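You operate a simulated robot arm through the tools that you are given. There is no shell and no other tool. Be economical: measure what you need, move in short steps, check, and stop when the job is done.

The job below is to be done with a simulated two-armed robot. You get a single attempt, and the scene is never put back.

Task
Open the packing right drawer, fetch the small size block from the inside of the packing right drawer and set it in the white lot fifty-seven carton and shut the drawer again. Open the check left drawer, put the medium metal weight on the store bench top away in the inside of the check left drawer, then shut the drawer. Put the cherry label roll from the line desk top in the inside of the former blue check tray and the plain label roll on the upper shelf of the fan unit. Any order will do.

It is judged by the outcome, as a careful person would: the job done as asked, and still so three seconds after it is handed in. It fails if anything else is knocked over, pushed out of place, dropped, spilled or broken.

Robot
Two 7-joint arms with two-finger parallel grippers on one trunk, on a base that drives. Base frame: it is fixed to the floor where the robot stands at the start and does not move with it; the origin is under the middle of the robot, x ahead of it, y to its left, z up. Units: mm, rad, N and s.
The left shoulder is at the start at [70, 130, 1068], the right one opposite. With the tool pointing down near the work surface each hand reaches from about 100 to 480 mm from the robot's upright axis, wherever it stands, measured 20 degrees to its own side. Places, roughly: check left drawer [-2600, -900, 700]; inside of the check left drawer [-2700, -1000, 600]; inside of the former blue check tray (27x23 cm) [-8960, 15500, 900]; label roll [-6750, 18000, 1000]; medium metal weight [-9500, 9250, 1000]; packing right drawer [700, 100, 700]; upper shelf of the fan unit [-4000, 15500, 800]. Payload 1.57 kg a hand.
The tool frame of a hand sits at the grasp point between the pads (the TCP): z along the fingers, y along the line on which they close. The tips reach 30 mm beyond it. The gripper opens to 80 mm. The fingers are 17 mm wide and 12 mm thick; the gripper's body (40 by 82 mm) begins 80 mm behind the TCP.
Orientation is that of the tool frame in the base frame, as a unit quaternion [x, y, z, w]. With the fingers straight down and closing along the base's y, the tool's x points along the base's -x, its y along +y and its z along -z.

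Tools
- The arms move only by the tool jog_arm. It takes "left_series", "right_series" or both (then of equal length, played together; a hand with none holds still); each is a list of rows, each a list of 3 entries, a list of its own where there are three numbers: the finger opening in cm, from 0 to 8, then the shift along the tool's x, y, z in units of 200 mm (1.0 is 200 mm), then the turn, a rotation vector about the tool's x, y, z in units of 180 degrees (1.0 is 180 degrees). In form: [[grip, [tx, ty, tz], [ax, ay, az]], ...]. A call has 1 to 8 rows; each row is the pose to reach, as a shift and turn from the pose commanded when the call began, along the tool's axes at that moment. A call with a number of a shift or a turn outside -1 to 1 is refused whole. Each row takes 0.2 s and may step no farther than 50 mm and 0.15 rad from the row before; otherwise, or with a gripper value out of range, the whole call is refused. A pose out of reach is approached as far as the arm can. The call stops where the force on the tool passes 40 N (or 10 N more than at its start, if that is more) or the arm is blocked; 0.2 s more then pass. Each finger travels about 108 mm/s and halts on what it meets, pressing with about 40 N; the grip force reading is that of the motor and also rises with nothing between the fingers. The clock runs only during rows and for 0.2 s after the last one: add rows that repeat a pose to give the fingers time. It gives the time, the measured TCP pose, the force on the tool (base axes), the opening and the grip force at its end, in the units of the frame above (readings bear some noise), with the torque about the TCP (base axes, N m) and any sound that the robot's microphone picked up.
- Cameras (640 x 400 px; columns grow to the right, rows downward): "scene" is now at [124.3, -1.9, 1281.5]; the picture's right is [-0.05, -1.00, 0.00], its down [-0.71, 0.03, -0.71] and it looks along [0.71, -0.03, -0.71] (base axes); focal length 251 px, centre (320, 200). "left" rides on the left gripper at [72, 7, -122] in its tool frame; the picture's right is [-0.09, 1.00, 0.00], its down [-0.84, -0.08, -0.54] and it looks along [-0.54, -0.05, 0.84] (tool axes); focal length 238 px, centre (320, 200). "right" rides on the right gripper at [72, -7, -122] in its tool frame; the picture's right is [0.09, 1.00, 0.00], its down [-0.84, 0.08, -0.54] and it looks along [-0.54, 0.05, 0.84] (tool axes); focal length 238 px, centre (320, 200). There is no depth. A picture from a camera that has moved, and an enlarged one, comes with that camera's place and axes in the base frame and with its lens. The place of the scene camera against the robot may be out by one fixed shift of up to 12 mm in any direction.
- snapshot(camera): a new picture of that camera. It takes no simulated time.
- raise_lower(by): slides the trunk up (or, below 0, down) by that many mm; the arms and the scene camera ride with it, the base frame stays. It gives what a move gives, with no picture.
- drive_base(legs): drives the robot by 1 to 6 legs, each [ahead, left, turn to the left] in mm, mm and rad, along the robot's own axes; the way and the turn of a leg run together, so that a leg with both is an arc; at most 1500 mm and 3.142 rad a leg. The arms and the cameras ride along, it lands a little off, and it stops where it bumps. It gives what a move gives.
- turn_head(pan, tilt): turns the head with the scene camera to pan (to the left, within 1.501 rad either way) and tilt (down, from -0.506 to 1.204), counted from straight ahead of the robot. It gives what a move gives.
- zoom(camera, box): a new picture of the part [left, top, right, bottom] of that camera's present view, enlarged. It takes no simulated time.
- finish_job(): hands the job in; it is judged then, once.

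Work in short steps. Places have to be worked out from the pictures, the camera data and where the tool is seen: move nearer, look again, correct. Check each grasp and each placing, and mend what went wrong. You have 186 turns and 166 pictures in all, those below and enlarged ones among them. Open the grippers and draw the arms clear of the work before you hand the job in, unless the task says otherwise.

The tools are called after "Call:" as name(argument=value, ...) on one line, values as JSON. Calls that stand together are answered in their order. jog_arm: Moves the arms, as the interface text tells. Its arguments: {"type":"object","properties":{"left_series":{"type":"array","items":{"type":"array"}},"right_series":{"type":"array","items":{"type":"array"}}},"required":[]} The other tools are called the same way: raise_lower (by) slides the trunk up or down; drive_base (legs) drives the base; turn_head (pan, tilt) turns the head that bears the scene camera; snapshot (camera) takes a picture; zoom (camera, box) takes an enlarged picture of a part of a camera's view; finish_job () hands the job in.

At the start:

```text
t: 0.0
left_tool_pos: [423.8, 163.7, 1080.4]
left_tool_rot: [-0.001, 1.0, 0.001, 0.0]
left_force: [0.1, -0.9, 0.4]
left_ft_torque: [0.0, -0.01, 0.0]
left_grip_width: 80.1
left_grip_force: 0.1
right_tool_pos: [305.5, -125.4, 1079.5]
right_tool_rot: [0.0, 1.0, 0.0, 0.0]
right_force: [-0.1, 0.9, 0.3]
right_ft_torque: [0.02, 0.01, 0.02]
right_grip_width: 79.9
right_grip_force: 0.1
trunk travel left (down, up): [-706.0, 234.0]
robot x, y, heading: [-0.4, 0.4, -0.002]
head pan, tilt: [-0.049, 0.785]
```

scene: 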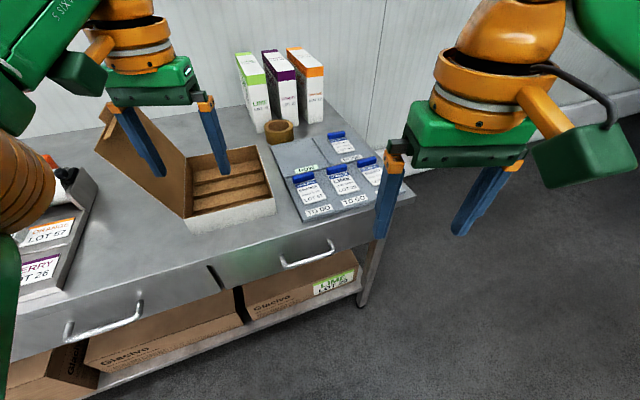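
right: 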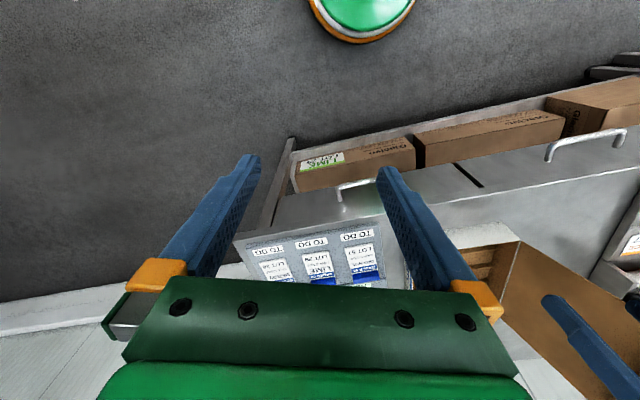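
left: 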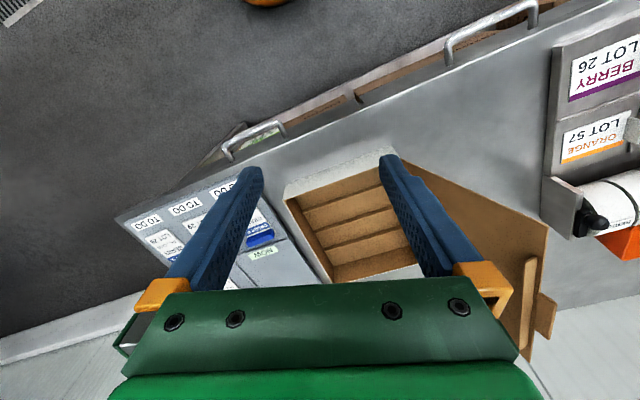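

I begin by looking closely at the bench in front of me, to see labels and the drawer handles.

Call:
zoom(camera="scene", box=[200, 40, 420, 240])

Call:
turn_head(pan=0.6, tilt=0.7)

Call:
snapshot(camera="scene")

```text
2.00 times, centred on (310, 140) of scene
camera zoom: at [124.3, -1.9, 1281.5], right [-0.05, -1.0, 0.0], down [-0.71, 0.03, -0.71], along [0.71, -0.03, -0.71], focal length 502 px, centre (340, 320)
```

zoom: 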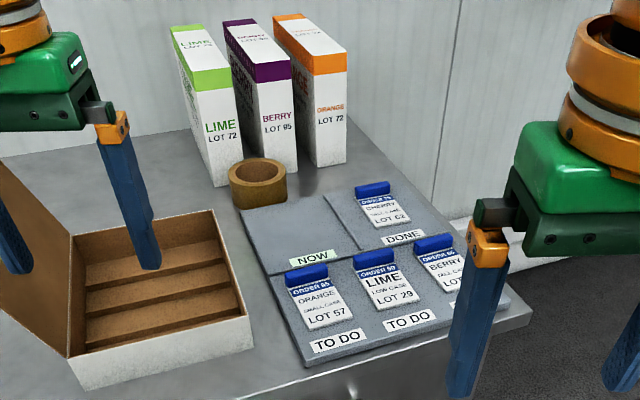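

```text
t: 1.0
left_tool_pos: [423.6, 165.2, 1081.4]
left_tool_rot: [-0.002, 1.0, 0.0, 0.0]
left_force: [0.8, -0.1, -0.8]
left_ft_torque: [0.0, 0.0, 0.0]
left_grip_width: 80.2
left_grip_force: 0.0
right_tool_pos: [303.3, -125.8, 1079.8]
right_tool_rot: [0.0, 1.0, 0.0, 0.001]
right_force: [0.1, -0.3, 0.4]
right_ft_torque: [0.01, -0.01, 0.03]
right_grip_width: 79.9
right_grip_force: 0.1
trunk travel left (down, up): [-706.0, 234.0]
robot x, y, heading: [2.4, 0.4, 0.003]
head pan, tilt: [0.6, 0.7]
```

```text
161 pictures are left
camera scene: at [113.2, 49.8, 1288.5], right [0.56, -0.83, 0.0], down [-0.53, -0.36, -0.76], along [0.63, 0.43, -0.64], focal length 251 px, centre (320, 200)
```

scene: 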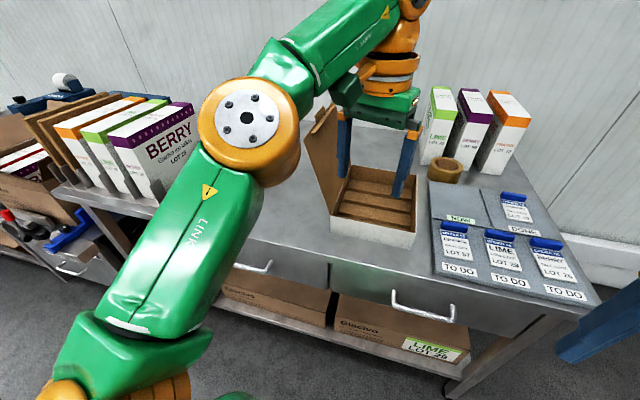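

The bench is turned about 0.4 rad to my left, and the right drawer's handle is near [500, 20, 700]. I turn the base to face the bench square and look again.

Call:
drive_base(legs=[[-100, 0, 0], [0, 0, 0.42]])

Call:
turn_head(pan=-0.25, tilt=0.75)

Call:
snapshot(camera="scene")

```text
t: 3.4
left_tool_pos: [221.5, 321.7, 1082.2]
left_tool_rot: [-0.209, 0.978, 0.0, 0.0]
left_force: [0.0, 0.4, 0.3]
left_ft_torque: [0.03, -0.03, 0.0]
left_grip_width: 79.9
left_grip_force: 0.2
right_tool_pos: [229.2, 8.8, 1079.3]
right_tool_rot: [-0.208, 0.978, -0.001, 0.0]
right_force: [-0.7, -0.1, -1.3]
right_ft_torque: [-0.04, -0.04, -0.01]
right_grip_width: 80.1
right_grip_force: 0.1
trunk travel left (down, up): [-706.0, 234.0]
robot x, y, heading: [-95.1, 0.6, 0.419]
head pan, tilt: [0.6, 0.7]
```

```text
t: 4.6
left_tool_pos: [220.6, 322.6, 1080.9]
left_tool_rot: [-0.209, 0.978, 0.0, 0.0]
left_force: [0.0, 0.2, -0.1]
left_ft_torque: [0.0, 0.02, -0.01]
left_grip_width: 79.9
left_grip_force: 0.1
right_tool_pos: [228.2, 9.1, 1078.6]
right_tool_rot: [-0.207, 0.978, 0.0, 0.0]
right_force: [0.8, -0.4, 0.0]
right_ft_torque: [-0.01, 0.03, -0.01]
right_grip_width: 80.0
right_grip_force: 0.1
trunk travel left (down, up): [-706.0, 234.0]
robot x, y, heading: [-96.5, 1.5, 0.418]
head pan, tilt: [-0.25, 0.75]
```

```text
160 pictures are left
camera scene: at [21.0, 36.5, 1284.3], right [0.17, -0.99, 0.0], down [-0.67, -0.12, -0.73], along [0.72, 0.12, -0.68], focal length 251 px, centre (320, 200)
```

scene: 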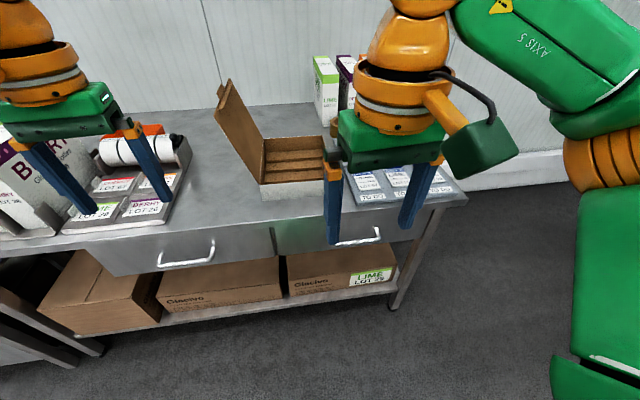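

The view is squarer now. I zoom on the open carton and the left stack, to find which carton carries lot 57.

Call:
zoom(camera="scene", box=[200, 60, 360, 220])

Call:
turn_head(pan=0.6, tilt=0.6)

Call:
snapshot(camera="scene")

```text
2.50 times, centred on (280, 140) of scene
camera zoom: at [21.0, 36.5, 1284.3], right [0.17, -0.99, 0.0], down [-0.67, -0.12, -0.73], along [0.72, 0.12, -0.68], focal length 627 px, centre (420, 350)
```

zoom: 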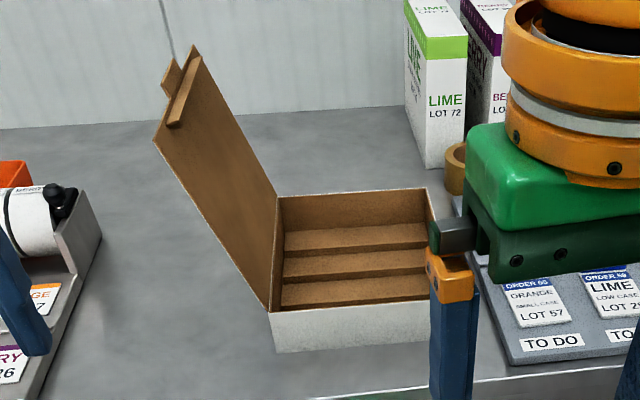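

```text
t: 5.8
left_tool_pos: [220.6, 323.0, 1081.1]
left_tool_rot: [-0.209, 0.978, 0.0, 0.0]
left_force: [0.4, 0.3, 0.7]
left_ft_torque: [0.05, -0.02, 0.02]
left_grip_width: 79.8
left_grip_force: 0.2
right_tool_pos: [228.3, 9.7, 1080.2]
right_tool_rot: [-0.208, 0.978, 0.0, -0.001]
right_force: [-1.1, 1.0, -0.5]
right_ft_torque: [-0.02, 0.03, 0.02]
right_grip_width: 80.1
right_grip_force: 0.0
trunk travel left (down, up): [-706.0, 234.0]
robot x, y, heading: [-100.3, 0.7, 0.421]
head pan, tilt: [0.6, 0.6]
```

```text
158 pictures are left
camera scene: at [-14.3, 97.6, 1297.2], right [0.85, -0.52, 0.0], down [-0.3, -0.48, -0.82], along [0.43, 0.7, -0.57], focal length 251 px, centre (320, 200)
```

scene: 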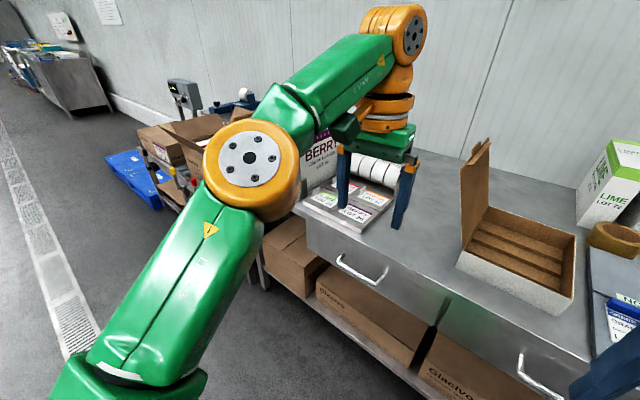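

The open carton shows no print on its front, so I move left and back to see its lid and the cartons at the left end.

Call:
drive_base(legs=[[-250, 0, 0], [0, 700, 0]])

Call:
turn_head(pan=0.0, tilt=0.5)

Call:
snapshot(camera="scene")

```text
t: 11.1
left_tool_pos: [-297.0, 862.3, 1081.8]
left_tool_rot: [-0.21, 0.978, 0.0, 0.0]
left_force: [-0.1, 0.6, -0.5]
left_ft_torque: [0.0, -0.01, -0.03]
left_grip_width: 79.9
left_grip_force: 0.2
right_tool_pos: [-287.2, 549.1, 1079.2]
right_tool_rot: [-0.21, 0.978, 0.001, 0.0]
right_force: [-1.2, -0.1, 0.4]
right_ft_torque: [0.0, -0.01, -0.05]
right_grip_width: 79.8
right_grip_force: 0.1
trunk travel left (down, up): [-706.0, 234.0]
robot x, y, heading: [-615.3, 538.7, 0.425]
head pan, tilt: [0.6, 0.6]
```

```text
t: 12.1
left_tool_pos: [-298.2, 863.3, 1082.4]
left_tool_rot: [-0.211, 0.978, 0.0, 0.0]
left_force: [-0.3, 0.3, -0.5]
left_ft_torque: [0.0, -0.01, -0.02]
left_grip_width: 79.9
left_grip_force: 0.0
right_tool_pos: [-288.2, 550.8, 1080.4]
right_tool_rot: [-0.21, 0.978, 0.0, 0.0]
right_force: [-0.2, -0.4, -1.1]
right_ft_torque: [-0.01, 0.02, 0.02]
right_grip_width: 79.8
right_grip_force: 0.0
trunk travel left (down, up): [-706.0, 234.0]
robot x, y, heading: [-614.6, 537.2, 0.425]
head pan, tilt: [0.0, 0.499]
```

```text
157 pictures are left
camera scene: at [-494.9, 599.5, 1306.2], right [0.41, -0.91, 0.0], down [-0.44, -0.2, -0.88], along [0.8, 0.36, -0.48], focal length 251 px, centre (320, 200)
```

scene: 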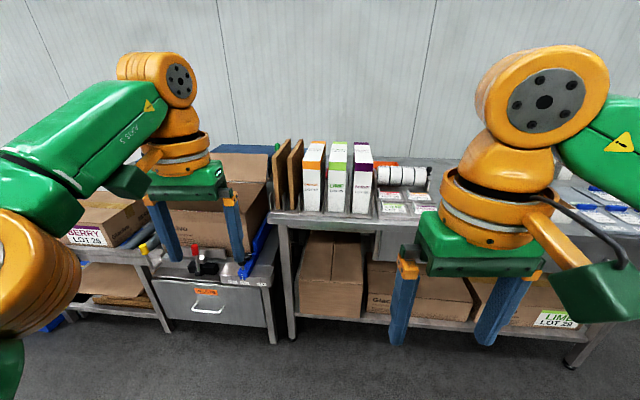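

Call:
zoom(camera="scene", box=[260, 120, 440, 230])

Call:
zoom(camera="scene", box=[40, 140, 300, 320])

```text
3.56 times, centred on (350, 175) of scene
camera zoom: at [-494.9, 599.5, 1306.2], right [0.41, -0.91, 0.0], down [-0.44, -0.2, -0.88], along [0.8, 0.36, -0.48], focal length 892 px, centre (213, 289)
```

zoom: 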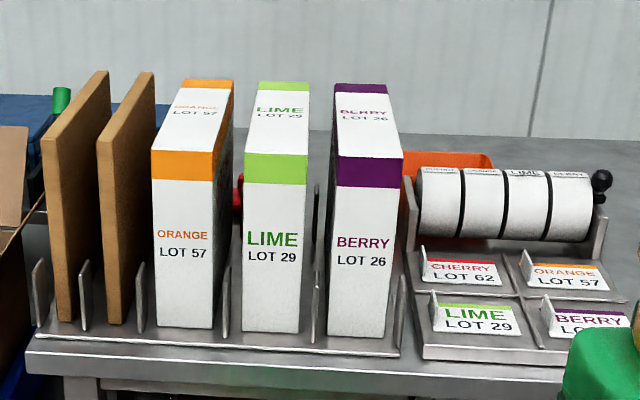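

```text
2.22 times, centred on (170, 230) of scene
camera zoom: at [-494.9, 599.5, 1306.2], right [0.41, -0.91, 0.0], down [-0.44, -0.2, -0.88], along [0.8, 0.36, -0.48], focal length 557 px, centre (653, 133)
```

zoom: 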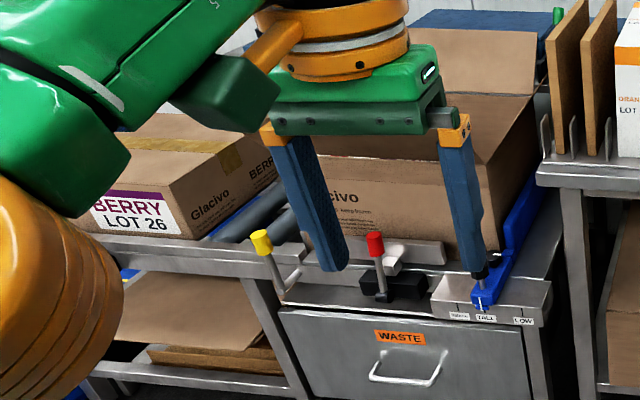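

The rack cartons (orange lot 57 among them) look shut; the open white carton may bear lot 57 on its lid. I check with the right wrist camera and the scene camera panned right.

Call:
snapshot(camera="right")

Call:
drive_base(legs=[[0, 0, -0.75]])

Call:
snapshot(camera="scene")

```text
154 pictures are left
camera right: at [-351.4, 514.5, 1200.9], right [-0.49, 0.87, 0.0], down [0.73, 0.41, 0.54], along [0.47, 0.27, -0.84], focal length 238 px, centre (320, 200)
```

right: 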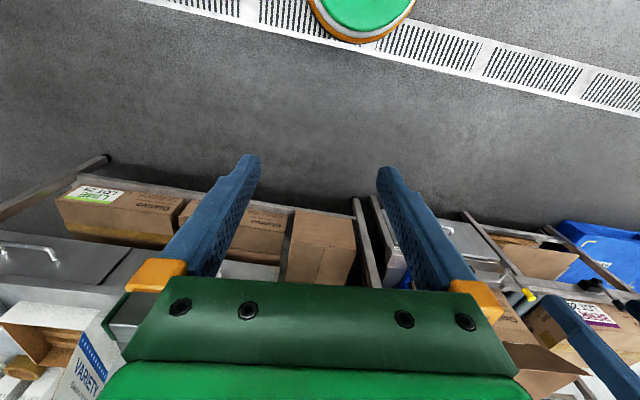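

```text
t: 14.4
left_tool_pos: [-162.0, 559.3, 1080.0]
left_tool_rot: [0.163, 0.987, 0.001, 0.0]
left_force: [0.7, 0.2, 0.1]
left_ft_torque: [-0.01, 0.03, 0.02]
left_grip_width: 80.0
left_grip_force: 0.1
right_tool_pos: [-370.0, 322.9, 1079.5]
right_tool_rot: [0.165, 0.986, 0.0, 0.0]
right_force: [1.2, -0.7, 0.4]
right_ft_torque: [0.02, -0.01, 0.03]
right_grip_width: 79.9
right_grip_force: 0.1
trunk travel left (down, up): [-706.0, 234.0]
robot x, y, heading: [-615.6, 540.5, -0.324]
head pan, tilt: [0.0, 0.499]
```

```text
153 pictures are left
camera scene: at [-489.9, 496.2, 1306.2], right [-0.32, -0.95, 0.0], down [-0.45, 0.15, -0.88], along [0.83, -0.28, -0.48], focal length 251 px, centre (320, 200)
```

scene: 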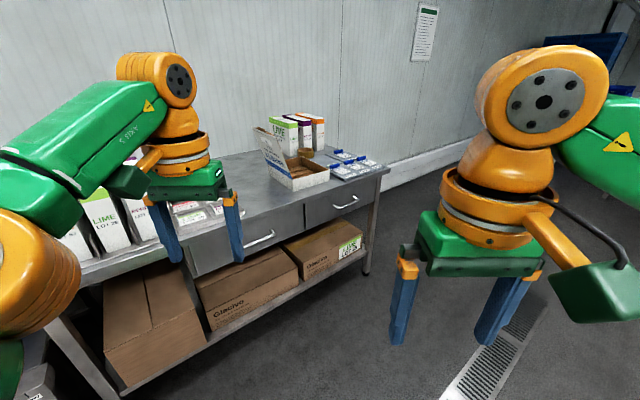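

The open carton's lid reads "VARIETY" in blue. I zoom on it for the lot.

Call:
zoom(camera="scene", box=[245, 105, 345, 195])

Call:
zoom(camera="scene", box=[40, 150, 260, 280])

```text
4.44 times, centred on (295, 150) of scene
camera zoom: at [-489.9, 496.2, 1306.2], right [-0.32, -0.95, 0.0], down [-0.45, 0.15, -0.88], along [0.83, -0.28, -0.48], focal length 1114 px, centre (431, 422)
```

zoom: 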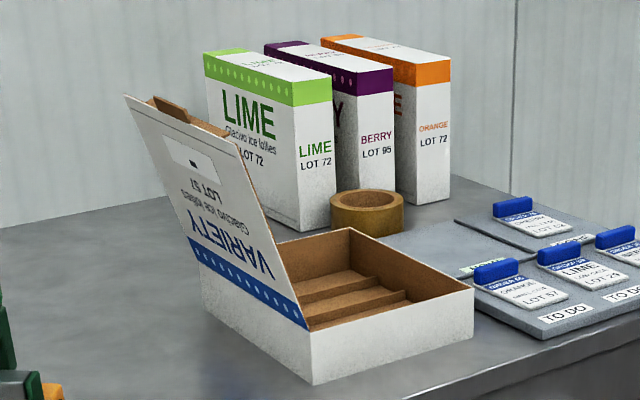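

```text
2.91 times, centred on (150, 215) of scene
camera zoom: at [-489.9, 496.2, 1306.2], right [-0.32, -0.95, 0.0], down [-0.45, 0.15, -0.88], along [0.83, -0.28, -0.48], focal length 730 px, centre (814, 156)
```

zoom: 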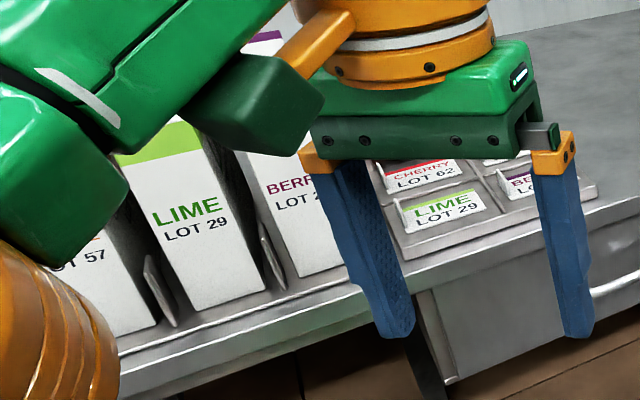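

The open white carton is the VARIETY, LOT 57 one, so that is the target. The two views put the right drawer's handle at about [500, 27, 700]. I drive back to stand square in front of it.

Call:
drive_base(legs=[[0, 0, 0.714], [0, -734, 0], [200, 0, 0]])

Call:
turn_head(pan=-0.2, tilt=0.85)

Call:
snapshot(camera="scene")

```text
t: 21.5
left_tool_pos: [170.8, 243.5, 1081.0]
left_tool_rot: [-0.191, 0.982, 0.0, 0.001]
left_force: [-0.3, 0.0, 0.2]
left_ft_torque: [-0.03, -0.03, 0.0]
left_grip_width: 79.7
left_grip_force: 0.0
right_tool_pos: [166.5, -68.7, 1079.5]
right_tool_rot: [-0.189, 0.982, 0.0, 0.001]
right_force: [-0.5, 0.1, 0.9]
right_ft_torque: [-0.01, -0.01, -0.01]
right_grip_width: 80.3
right_grip_force: 0.1
trunk travel left (down, up): [-706.0, 234.0]
robot x, y, heading: [-159.6, -68.4, 0.38]
head pan, tilt: [0.0, 0.499]
```

```text
t: 22.3
left_tool_pos: [173.3, 245.4, 1080.5]
left_tool_rot: [-0.19, 0.982, 0.0, 0.001]
left_force: [-0.1, 0.0, -0.5]
left_ft_torque: [0.01, 0.01, 0.01]
left_grip_width: 79.7
left_grip_force: 0.2
right_tool_pos: [168.4, -67.3, 1078.8]
right_tool_rot: [-0.189, 0.982, 0.0, 0.0]
right_force: [0.1, 0.3, 0.2]
right_ft_torque: [0.01, 0.01, -0.04]
right_grip_width: 79.8
right_grip_force: 0.1
trunk travel left (down, up): [-706.0, 234.0]
robot x, y, heading: [-160.4, -62.3, 0.38]
head pan, tilt: [-0.201, 0.85]
```

```text
150 pictures are left
camera scene: at [-42.8, -30.3, 1276.3], right [0.18, -0.98, 0.0], down [-0.74, -0.14, -0.66], along [0.65, 0.12, -0.75], focal length 251 px, centre (320, 200)
```

scene: 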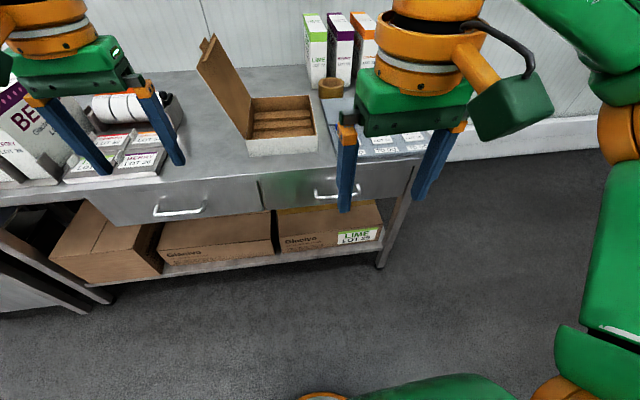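

The robot stands nearly square to the bench. I'll use the left hand pointing forward for the drawer handle and keep the right hand pointing down for picking. I first turn the left tool forward, by 120 degrees in two calls.

Call:
jog_arm(left_series=[[8, [0, 0, 0], [0.024, -0.024, -0.024]], [8, [0, 0, 0], [0.048, -0.048, -0.048]], [8, [0, 0, 0], [0.072, -0.072, -0.072]], [8, [0, 0, 0], [0.096, -0.096, -0.096]], [8, [0, 0, 0], [0.12, -0.12, -0.12]], [8, [0, 0, 0], [0.144, -0.144, -0.144]], [8, [0, 0, 0], [0.168, -0.168, -0.168]], [8, [0, 0, 0], [0.19245, -0.19245, -0.19245]]])

Call:
jog_arm(left_series=[[8, [0, 0, 0], [0.024, -0.024, -0.024]], [8, [0, 0, 0], [0.048, -0.048, -0.048]], [8, [0, 0, 0], [0.072, -0.072, -0.072]], [8, [0, 0, 0], [0.096, -0.096, -0.096]], [8, [0, 0, 0], [0.12, -0.12, -0.12]], [8, [0, 0, 0], [0.144, -0.144, -0.144]], [8, [0, 0, 0], [0.168, -0.168, -0.168]], [8, [0, 0, 0], [0.19245, -0.19245, -0.19245]]])

Call:
snapshot(camera="left")

Call:
snapshot(camera="scene")

```text
t: 24.1
left_tool_pos: [172.9, 244.5, 1080.8]
left_tool_rot: [-0.449, 0.794, -0.23, 0.339]
left_force: [-0.1, -0.1, -0.3]
left_ft_torque: [0.01, 0.0, 0.01]
left_grip_width: 80.0
left_grip_force: 0.1
right_tool_pos: [168.0, -67.4, 1078.7]
right_tool_rot: [-0.189, 0.982, -0.001, 0.001]
right_force: [0.1, -0.2, 0.1]
right_ft_torque: [0.02, -0.02, 0.01]
right_grip_width: 80.1
right_grip_force: 0.0
trunk travel left (down, up): [-706.0, 234.0]
robot x, y, heading: [-162.5, -65.6, 0.38]
head pan, tilt: [-0.201, 0.85]
```

```text
t: 25.9
left_tool_pos: [194.8, 254.0, 1097.0]
left_tool_rot: [0.576, -0.441, 0.387, -0.569]
left_force: [0.4, 0.3, 0.4]
left_ft_torque: [0.02, 0.0, 0.0]
left_grip_width: 80.1
left_grip_force: 0.1
left hand out of reach, approached as far as the arm can: row 5, 6, 7, 8
right_tool_pos: [168.9, -68.2, 1078.7]
right_tool_rot: [-0.19, 0.982, 0.0, 0.0]
right_force: [-0.1, 0.1, -0.5]
right_ft_torque: [-0.01, -0.01, 0.0]
right_grip_width: 80.0
right_grip_force: 0.0
trunk travel left (down, up): [-706.0, 234.0]
robot x, y, heading: [-156.5, -64.1, 0.387]
head pan, tilt: [-0.201, 0.85]
```

```text
149 pictures are left
camera left: at [103.1, 147.7, 1091.7], right [-0.1, 0.12, -0.99], down [-0.77, 0.62, 0.15], along [0.63, 0.77, 0.03], focal length 238 px, centre (320, 200)
```

left: 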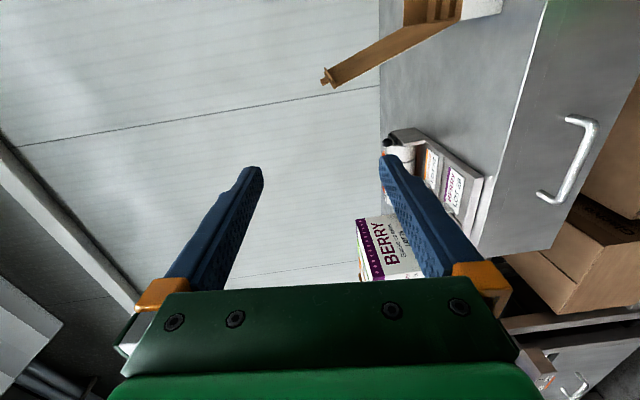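

```text
148 pictures are left
camera scene: at [-43.8, -31.0, 1276.3], right [0.18, -0.98, 0.0], down [-0.74, -0.14, -0.66], along [0.65, 0.12, -0.75], focal length 251 px, centre (320, 200)
```

scene: 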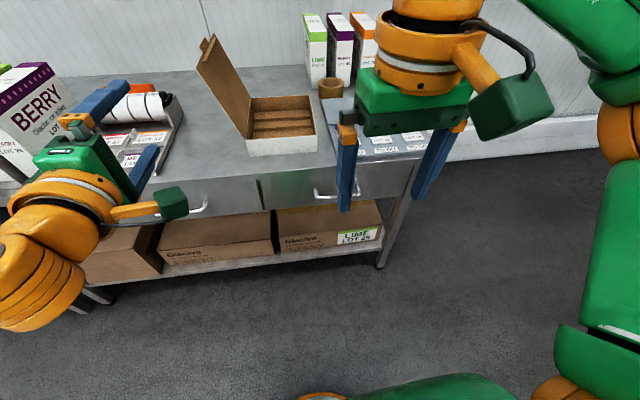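

The left tool now points forward, closing vertically. I lower the trunk and drive right so the left hand faces the handle.

Call:
raise_lower(by=-280)

Call:
drive_base(legs=[[0, -325, 0]])

Call:
jog_arm(left_series=[[8, [0, 0.2, 0], [0, 0, 0]], [8, [0, 0.4, 0], [0, 0, 0]], [8, [0, 0.4, 0], [0, 0, 0]]])

Call:
snapshot(camera="left")

Call:
snapshot(camera="scene")

```text
t: 28.8
left_tool_pos: [196.0, 253.8, 814.1]
left_tool_rot: [0.577, -0.442, 0.387, -0.568]
left_force: [0.0, -0.1, 0.0]
left_ft_torque: [0.01, 0.02, 0.02]
left_grip_width: 80.1
left_grip_force: 0.1
right_tool_pos: [168.4, -68.5, 801.2]
right_tool_rot: [-0.189, 0.982, 0.0, -0.001]
right_force: [-0.2, 0.1, -0.7]
right_ft_torque: [-0.04, -0.02, -0.02]
right_grip_width: 80.0
right_grip_force: 0.0
trunk travel left (down, up): [-426.0, 514.0]
robot x, y, heading: [-161.8, -62.8, 0.38]
head pan, tilt: [-0.201, 0.85]
```

```text
t: 30.9
left_tool_pos: [318.0, -47.6, 816.0]
left_tool_rot: [0.577, -0.442, 0.385, -0.568]
left_force: [0.1, 0.6, 0.8]
left_ft_torque: [0.0, 0.03, 0.01]
left_grip_width: 80.3
left_grip_force: 0.2
right_tool_pos: [291.7, -372.4, 800.7]
right_tool_rot: [-0.191, 0.982, 0.001, 0.001]
right_force: [0.1, -0.3, 0.3]
right_ft_torque: [-0.03, -0.03, 0.0]
right_grip_width: 80.1
right_grip_force: 0.1
trunk travel left (down, up): [-426.0, 514.0]
robot x, y, heading: [-35.2, -366.5, 0.383]
head pan, tilt: [-0.201, 0.85]
```

```text
t: 31.7
left_tool_pos: [317.5, -47.2, 811.5]
left_tool_rot: [0.578, -0.442, 0.385, -0.568]
left_force: [-0.4, 0.2, -0.2]
left_ft_torque: [-0.01, 0.0, -0.02]
left_grip_width: 80.0
left_grip_force: 0.0
left hand out of reach, approached as far as the arm can: row 1, 2, 3
right_tool_pos: [291.0, -371.1, 799.5]
right_tool_rot: [-0.191, 0.982, 0.0, -0.001]
right_force: [0.0, -0.5, -1.0]
right_ft_torque: [-0.03, 0.01, 0.04]
right_grip_width: 80.1
right_grip_force: 0.2
trunk travel left (down, up): [-426.0, 514.0]
robot x, y, heading: [-38.6, -369.8, 0.382]
head pan, tilt: [-0.201, 0.85]
```

```text
147 pictures are left
camera left: at [225.3, -153.5, 808.4], right [-0.1, 0.12, -0.99], down [-0.77, 0.62, 0.16], along [0.63, 0.78, 0.03], focal length 238 px, centre (320, 200)
```

left: 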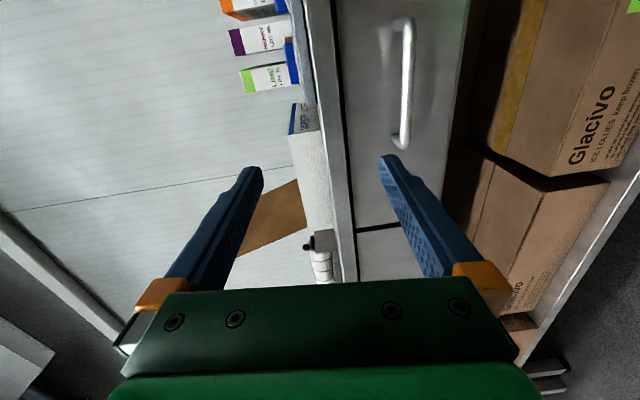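

```text
146 pictures are left
camera scene: at [79.0, -334.1, 996.3], right [0.18, -0.98, 0.0], down [-0.74, -0.14, -0.66], along [0.65, 0.12, -0.75], focal length 251 px, centre (320, 200)
```

scene: 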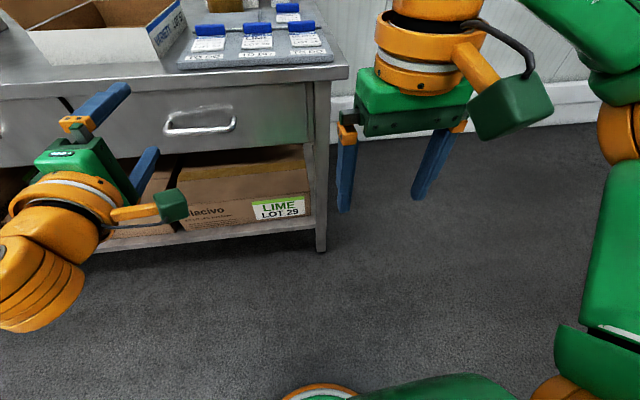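

The forward pose is too folded at this distance; the handle is near [496, 0, 700]. I extend the hand forward, 60 mm a little at a time, which should bring it into reach.

Call:
jog_arm(left_series=[[8, [0, 0, 0.2], [0, 0, 0]], [8, [0, 0, 0.4], [0, 0, 0]], [8, [0, 0, 0.5], [0, 0, 0]], [8, [0, 0, 0.5], [0, 0, 0]]])

Call:
snapshot(camera="left")

Call:
snapshot(camera="scene")

```text
t: 32.7
left_tool_pos: [378.0, -10.7, 817.2]
left_tool_rot: [0.578, -0.443, 0.385, -0.566]
left_force: [-0.1, 0.0, 0.0]
left_ft_torque: [-0.02, -0.02, 0.0]
left_grip_width: 79.9
left_grip_force: 0.0
left hand out of reach, approached as far as the arm can: row 1, 2, 3, 4
right_tool_pos: [291.1, -372.1, 799.4]
right_tool_rot: [-0.191, 0.982, -0.001, 0.001]
right_force: [-0.7, 0.6, 1.8]
right_ft_torque: [0.01, -0.01, 0.01]
right_grip_width: 80.0
right_grip_force: 0.1
trunk travel left (down, up): [-426.0, 514.0]
robot x, y, heading: [-39.3, -371.2, 0.384]
head pan, tilt: [-0.201, 0.85]
```

```text
145 pictures are left
camera left: at [285.8, -117.5, 814.4], right [-0.1, 0.12, -0.99], down [-0.77, 0.62, 0.16], along [0.63, 0.77, 0.03], focal length 238 px, centre (320, 200)
```

left: 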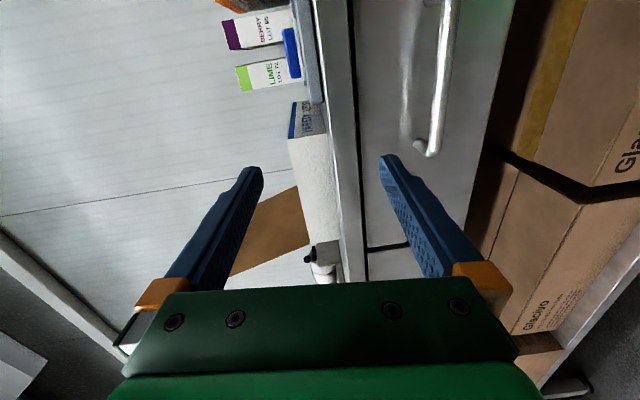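

```text
144 pictures are left
camera scene: at [79.0, -334.1, 996.3], right [0.18, -0.98, 0.0], down [-0.74, -0.14, -0.66], along [0.65, 0.12, -0.75], focal length 251 px, centre (320, 200)
```

scene: 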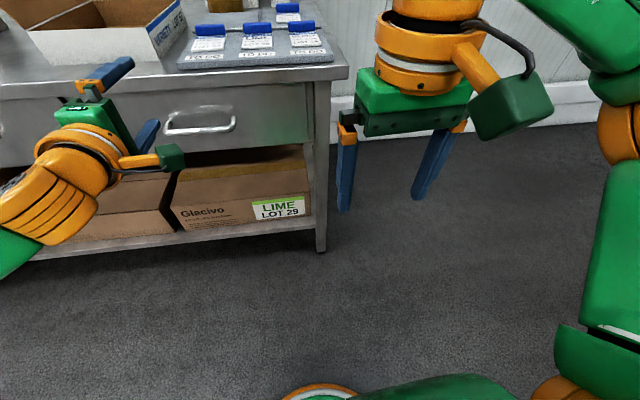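

The hand cannot sink below shoulder height in this pose, so I restore its commanded height and lower the trunk instead.

Call:
jog_arm(left_series=[[8, [0.05, -0.2, 0], [0, 0, 0]], [8, [0.1, -0.45, 0], [0, 0, 0]], [8, [0.1, -0.45, 0], [0, 0, 0]]])

Call:
raise_lower(by=-110)

Call:
snapshot(camera="left")

Call:
snapshot(camera="scene")

```text
refused: row 2 steps farther than a row can; nothing moved
```

```text
t: 34.2
left_tool_pos: [378.2, -11.4, 706.9]
left_tool_rot: [0.577, -0.443, 0.385, -0.568]
left_force: [-0.4, 0.2, -0.5]
left_ft_torque: [-0.02, 0.03, -0.04]
left_grip_width: 80.1
left_grip_force: 0.0
right_tool_pos: [290.4, -371.7, 689.0]
right_tool_rot: [-0.191, 0.982, 0.0, 0.0]
right_force: [-0.9, 1.1, -1.2]
right_ft_torque: [-0.03, 0.02, 0.03]
right_grip_width: 80.0
right_grip_force: 0.0
trunk travel left (down, up): [-316.0, 624.0]
robot x, y, heading: [-38.9, -368.8, 0.38]
head pan, tilt: [-0.201, 0.85]
```

```text
143 pictures are left
camera left: at [285.6, -117.6, 704.5], right [-0.1, 0.12, -0.99], down [-0.77, 0.62, 0.16], along [0.63, 0.77, 0.03], focal length 238 px, centre (320, 200)
```

left: 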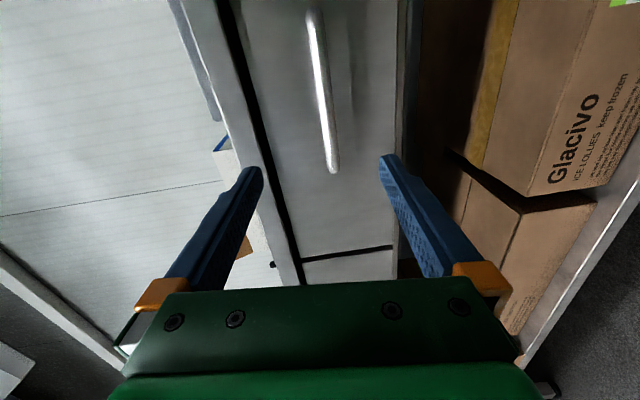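

```text
142 pictures are left
camera scene: at [78.9, -334.2, 886.3], right [0.18, -0.98, 0.0], down [-0.74, -0.14, -0.66], along [0.65, 0.12, -0.75], focal length 251 px, centre (320, 200)
```

scene: 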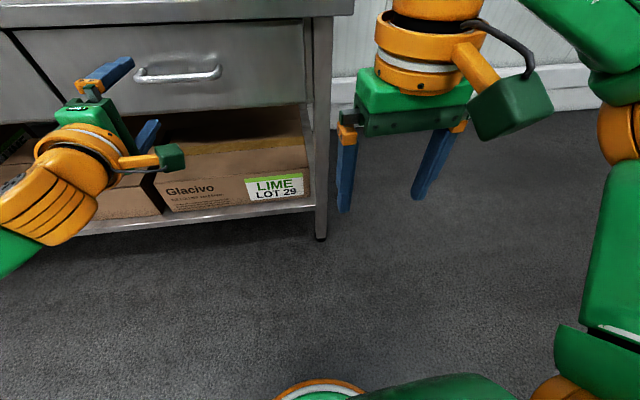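

The handle (z about 692) now lies between the open fingers' lines. I correct the commanded height and shift 25 mm right, then advance 60 mm.

Call:
jog_arm(left_series=[[8, [0.05, -0.2, 0], [0, 0, 0]], [8, [0.125, -0.4, 0], [0, 0, 0]], [8, [0.125, -0.4, 0.2], [0, 0, 0]], [8, [0.125, -0.4, 0.3], [0, 0, 0]], [8, [0.125, -0.4, 0.3], [0, 0, 0]]])

Call:
snapshot(camera="left")

Call:
snapshot(camera="scene")

```text
t: 35.4
left_tool_pos: [451.3, -19.3, 783.7]
left_tool_rot: [0.578, -0.443, 0.385, -0.567]
left_force: [0.3, 0.5, 0.1]
left_ft_torque: [0.01, 0.01, 0.0]
left_grip_width: 80.0
left_grip_force: 0.1
right_tool_pos: [290.6, -370.2, 689.9]
right_tool_rot: [-0.191, 0.982, 0.0, 0.0]
right_force: [-0.5, -0.6, 0.1]
right_ft_torque: [0.0, 0.03, 0.03]
right_grip_width: 80.1
right_grip_force: 0.1
trunk travel left (down, up): [-316.0, 624.0]
robot x, y, heading: [-35.9, -367.8, 0.39]
head pan, tilt: [-0.201, 0.85]
```

```text
141 pictures are left
camera left: at [357.0, -125.1, 780.1], right [-0.1, 0.12, -0.99], down [-0.77, 0.62, 0.16], along [0.63, 0.77, 0.03], focal length 238 px, centre (320, 200)
```

left: 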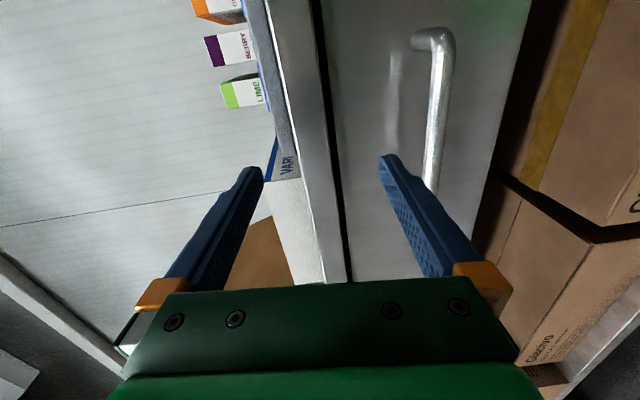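

```text
140 pictures are left
camera scene: at [79.0, -334.1, 886.3], right [0.18, -0.98, 0.0], down [-0.74, -0.14, -0.66], along [0.65, 0.12, -0.75], focal length 251 px, centre (320, 200)
```

scene: 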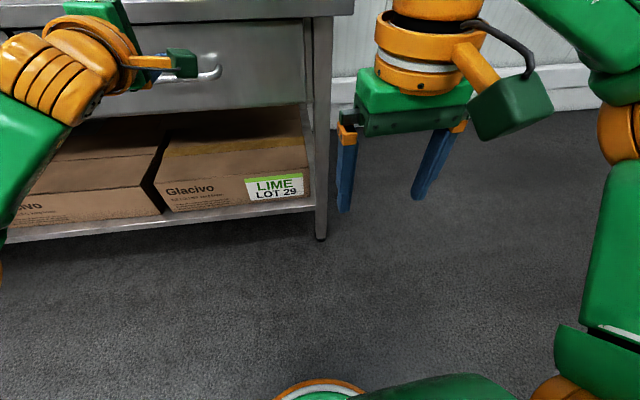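

The command evidently follows the reached pose, so the hand simply rose 80 mm. I go back down 90 mm.

Call:
jog_arm(left_series=[[8, [0, 0.2, 0], [0, 0, 0]], [8, [0, 0.4, 0], [0, 0, 0]], [8, [0, 0.455, 0], [0, 0, 0]], [8, [0, 0.455, 0], [0, 0, 0]]])

Call:
snapshot(camera="left")

```text
t: 36.4
left_tool_pos: [445.6, -17.8, 722.7]
left_tool_rot: [0.578, -0.443, 0.384, -0.567]
left_force: [0.1, -1.3, -0.4]
left_ft_torque: [0.01, 0.02, -0.02]
left_grip_width: 79.9
left_grip_force: 0.1
left hand out of reach, approached as far as the arm can: row 2, 3, 4
right_tool_pos: [290.7, -371.5, 690.4]
right_tool_rot: [-0.191, 0.982, -0.001, 0.0]
right_force: [0.1, -0.7, -0.5]
right_ft_torque: [-0.01, 0.03, -0.02]
right_grip_width: 80.3
right_grip_force: 0.1
trunk travel left (down, up): [-316.0, 624.0]
robot x, y, heading: [-34.9, -368.8, 0.381]
head pan, tilt: [-0.201, 0.85]
```

```text
139 pictures are left
camera left: at [351.7, -122.8, 720.1], right [-0.1, 0.12, -0.99], down [-0.77, 0.62, 0.16], along [0.63, 0.77, 0.03], focal length 238 px, centre (320, 200)
```

left: 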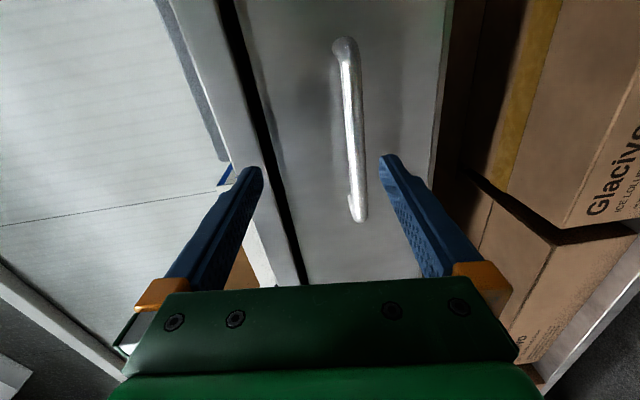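

Handle is centred about 28 mm below the finger middle; I lower the trunk 30 mm and advance 40 mm.

Call:
raise_lower(by=-30)

Call:
jog_arm(left_series=[[8, [0, 0, 0.1], [0, 0, 0]], [8, [0, 0, 0.2], [0, 0, 0]], [8, [0, 0, 0.2], [0, 0, 0]]])

Call:
snapshot(camera="left")

```text
t: 37.1
left_tool_pos: [443.6, -17.2, 693.5]
left_tool_rot: [0.578, -0.443, 0.384, -0.567]
left_force: [-0.2, -0.3, 0.5]
left_ft_torque: [-0.01, 0.0, -0.01]
left_grip_width: 79.9
left_grip_force: 0.1
right_tool_pos: [291.1, -370.5, 658.7]
right_tool_rot: [-0.191, 0.981, 0.0, 0.0]
right_force: [0.8, -1.2, 0.4]
right_ft_torque: [-0.03, 0.0, -0.01]
right_grip_width: 79.9
right_grip_force: 0.1
trunk travel left (down, up): [-286.0, 654.0]
robot x, y, heading: [-38.1, -366.8, 0.384]
head pan, tilt: [-0.201, 0.85]
```

```text
t: 37.9
left_tool_pos: [482.3, -4.4, 691.7]
left_tool_rot: [0.578, -0.443, 0.385, -0.568]
left_force: [0.5, 0.0, -0.6]
left_ft_torque: [-0.03, -0.03, 0.0]
left_grip_width: 80.3
left_grip_force: 0.0
right_tool_pos: [290.7, -370.6, 659.6]
right_tool_rot: [-0.191, 0.982, 0.0, -0.001]
right_force: [-0.5, 0.8, 0.7]
right_ft_torque: [0.02, -0.02, 0.0]
right_grip_width: 80.1
right_grip_force: 0.0
trunk travel left (down, up): [-286.0, 654.0]
robot x, y, heading: [-39.2, -369.8, 0.386]
head pan, tilt: [-0.201, 0.85]
```

```text
138 pictures are left
camera left: at [389.7, -110.2, 687.6], right [-0.1, 0.12, -0.99], down [-0.77, 0.62, 0.16], along [0.63, 0.77, 0.03], focal length 238 px, centre (320, 200)
```

left: 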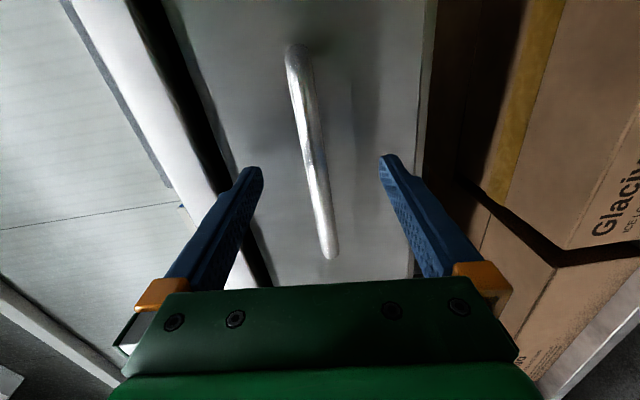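

The bar is between the fingertips, about 20 mm ahead of the grasp point. I advance 14 mm and close.

Call:
jog_arm(left_series=[[8, [0, 0, 0.07], [0, 0, 0]], [4, [0, 0, 0.07], [0, 0, 0]], [0, [0, 0, 0.07], [0, 0, 0]], [0, [0, 0, 0.07], [0, 0, 0]], [0, [0, 0, 0.07], [0, 0, 0]]])

Call:
snapshot(camera="left")

```text
t: 39.1
left_tool_pos: [495.0, 0.4, 690.7]
left_tool_rot: [0.578, -0.442, 0.386, -0.568]
left_force: [2.3, 0.4, 4.9]
left_ft_torque: [-0.54, -0.2, 0.06]
left_grip_width: 14.6
left_grip_force: 30.7
right_tool_pos: [290.9, -370.8, 661.0]
right_tool_rot: [-0.191, 0.982, 0.001, 0.001]
right_force: [0.1, -0.1, -0.2]
right_ft_torque: [0.01, 0.0, -0.02]
right_grip_width: 79.9
right_grip_force: 0.0
trunk travel left (down, up): [-286.0, 654.0]
robot x, y, heading: [-34.0, -366.0, 0.385]
head pan, tilt: [-0.201, 0.85]
```

```text
137 pictures are left
camera left: at [402.5, -106.1, 687.7], right [-0.1, 0.12, -0.99], down [-0.77, 0.62, 0.16], along [0.63, 0.77, 0.03], focal length 238 px, centre (320, 200)
```

left: 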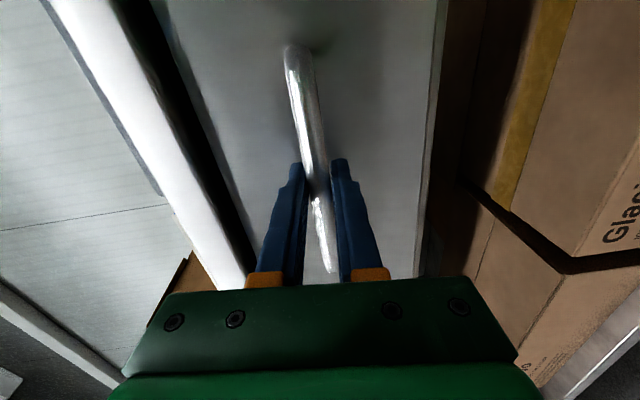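

The bar is gripped (14.6 mm). I pull the drawer out by backing the base up 120 mm.

Call:
drive_base(legs=[[-120, 4, 0]])

Call:
snapshot(camera="scene")

```text
t: 40.4
left_tool_pos: [380.8, -36.7, 691.3]
left_tool_rot: [0.579, -0.44, 0.385, -0.568]
left_force: [-5.0, 10.0, 5.8]
left_ft_torque: [-0.45, -0.11, 0.77]
left_grip_width: 14.5
left_grip_force: 29.8
right_tool_pos: [178.5, -410.4, 660.2]
right_tool_rot: [-0.19, 0.982, -0.001, 0.001]
right_force: [0.0, 0.5, -0.6]
right_ft_torque: [0.05, 0.0, 0.02]
right_grip_width: 79.9
right_grip_force: 0.0
trunk travel left (down, up): [-286.0, 654.0]
robot x, y, heading: [-148.1, -409.3, 0.383]
head pan, tilt: [-0.201, 0.85]
```

```text
136 pictures are left
camera scene: at [-35.2, -373.4, 856.6], right [0.18, -0.98, 0.0], down [-0.74, -0.14, -0.66], along [0.65, 0.12, -0.75], focal length 251 px, centre (320, 200)
```

scene: 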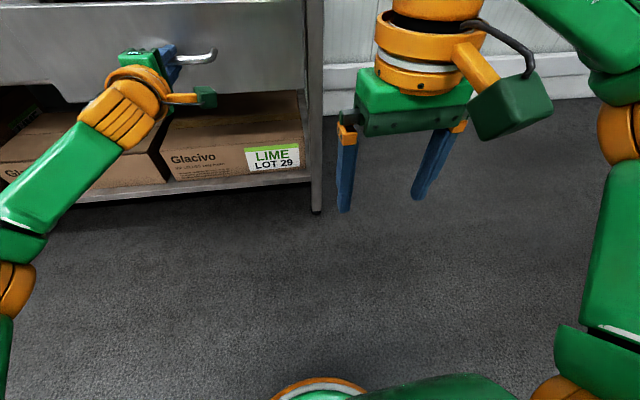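

The drawer follows, along a direction near 0.32 rad. I pull another 120 mm.

Call:
drive_base(legs=[[-120, 8, 0]])

Call:
turn_head(pan=0.35, tilt=0.5)

Call:
snapshot(camera="scene")

```text
t: 41.6
left_tool_pos: [266.3, -76.7, 691.7]
left_tool_rot: [0.579, -0.441, 0.384, -0.568]
left_force: [-2.7, 4.4, 4.2]
left_ft_torque: [-0.48, -0.14, 0.67]
left_grip_width: 14.6
left_grip_force: 30.4
right_tool_pos: [62.7, -449.8, 661.7]
right_tool_rot: [-0.191, 0.982, -0.001, 0.002]
right_force: [0.1, 0.4, 0.3]
right_ft_torque: [0.01, -0.02, 0.0]
right_grip_width: 80.0
right_grip_force: 0.0
trunk travel left (down, up): [-286.0, 654.0]
robot x, y, heading: [-265.3, -447.5, 0.385]
head pan, tilt: [-0.201, 0.85]
```

```text
t: 42.6
left_tool_pos: [266.9, -75.8, 691.2]
left_tool_rot: [0.579, -0.441, 0.384, -0.568]
left_force: [0.2, 4.1, 4.7]
left_ft_torque: [-0.5, -0.19, 0.01]
left_grip_width: 14.5
left_grip_force: 30.4
right_tool_pos: [63.1, -449.7, 660.3]
right_tool_rot: [-0.191, 0.982, 0.0, 0.001]
right_force: [1.0, -0.2, -1.0]
right_ft_torque: [0.02, 0.0, -0.03]
right_grip_width: 79.9
right_grip_force: 0.0
trunk travel left (down, up): [-286.0, 654.0]
robot x, y, heading: [-264.6, -447.8, 0.391]
head pan, tilt: [0.351, 0.499]
```

```text
135 pictures are left
camera scene: at [-158.3, -365.8, 886.4], right [0.67, -0.74, 0.0], down [-0.35, -0.32, -0.88], along [0.65, 0.59, -0.48], focal length 251 px, centre (320, 200)
```

scene: 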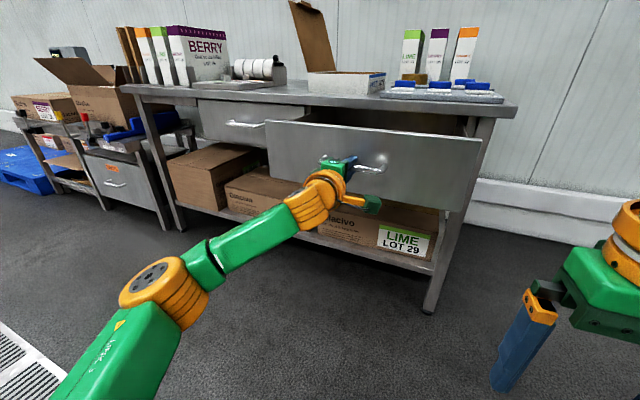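

The drawer is open by about 240 mm. I let go of the handle, back off, raise the trunk and look into the drawer.

Call:
jog_arm(left_series=[[4, [0, 0, 0], [0, 0, 0]], [8, [0, 0, 0], [0, 0, 0]], [8, [0, 0, -0.2], [0, 0, 0]], [8, [0, 0, -0.4], [0, 0, 0]], [8, [0, 0, -0.4], [0, 0, 0]]])

Call:
drive_base(legs=[[-80, 10, 0]])

Call:
raise_lower(by=420)

Call:
turn_head(pan=0.2, tilt=0.75)

Call:
snapshot(camera="scene")

```text
t: 43.8
left_tool_pos: [190.7, -101.5, 695.2]
left_tool_rot: [0.579, -0.441, 0.383, -0.568]
left_force: [-0.1, 0.6, 0.2]
left_ft_torque: [0.02, 0.01, 0.0]
left_grip_width: 80.0
left_grip_force: 0.0
right_tool_pos: [64.8, -449.7, 659.4]
right_tool_rot: [-0.191, 0.982, 0.0, 0.0]
right_force: [0.3, -0.3, 0.5]
right_ft_torque: [0.02, -0.07, 0.01]
right_grip_width: 79.9
right_grip_force: 0.0
trunk travel left (down, up): [-286.0, 654.0]
robot x, y, heading: [-266.3, -446.3, 0.386]
head pan, tilt: [0.351, 0.499]
```

```text
t: 44.8
left_tool_pos: [113.3, -124.2, 696.7]
left_tool_rot: [0.579, -0.442, 0.383, -0.568]
left_force: [0.1, 0.7, 0.9]
left_ft_torque: [-0.02, 0.04, -0.02]
left_grip_width: 80.0
left_grip_force: 0.0
right_tool_pos: [-13.6, -471.8, 660.4]
right_tool_rot: [-0.191, 0.982, 0.0, 0.0]
right_force: [-0.4, 0.2, -0.1]
right_ft_torque: [0.0, 0.0, 0.0]
right_grip_width: 79.9
right_grip_force: 0.0
trunk travel left (down, up): [-286.0, 654.0]
robot x, y, heading: [-343.3, -466.6, 0.383]
head pan, tilt: [0.351, 0.499]
```

```text
refused: 420 is not a number from -400 to 400
```

```text
t: 45.6
left_tool_pos: [113.7, -122.7, 695.5]
left_tool_rot: [0.579, -0.442, 0.384, -0.568]
left_force: [0.0, -0.2, -0.1]
left_ft_torque: [0.02, 0.0, 0.04]
left_grip_width: 80.0
left_grip_force: 0.0
right_tool_pos: [-14.2, -470.2, 659.9]
right_tool_rot: [-0.19, 0.982, 0.0, 0.0]
right_force: [0.8, -0.6, -0.3]
right_ft_torque: [-0.01, 0.01, 0.0]
right_grip_width: 80.0
right_grip_force: 0.0
trunk travel left (down, up): [-286.0, 654.0]
robot x, y, heading: [-344.9, -470.3, 0.384]
head pan, tilt: [0.201, 0.75]
```

```text
134 pictures are left
camera scene: at [-234.1, -402.2, 864.3], right [0.55, -0.83, 0.0], down [-0.57, -0.38, -0.73], along [0.61, 0.4, -0.68], focal length 251 px, centre (320, 200)
```

scene: 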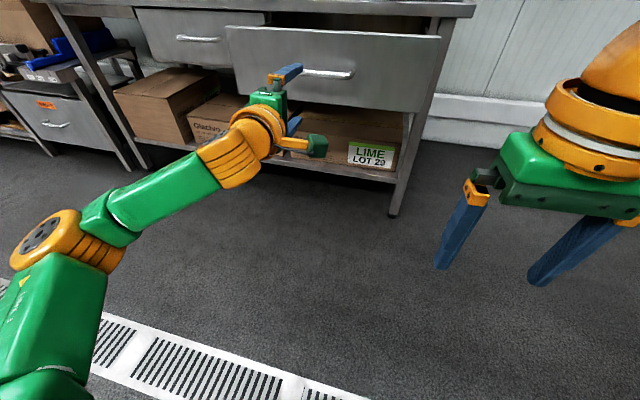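

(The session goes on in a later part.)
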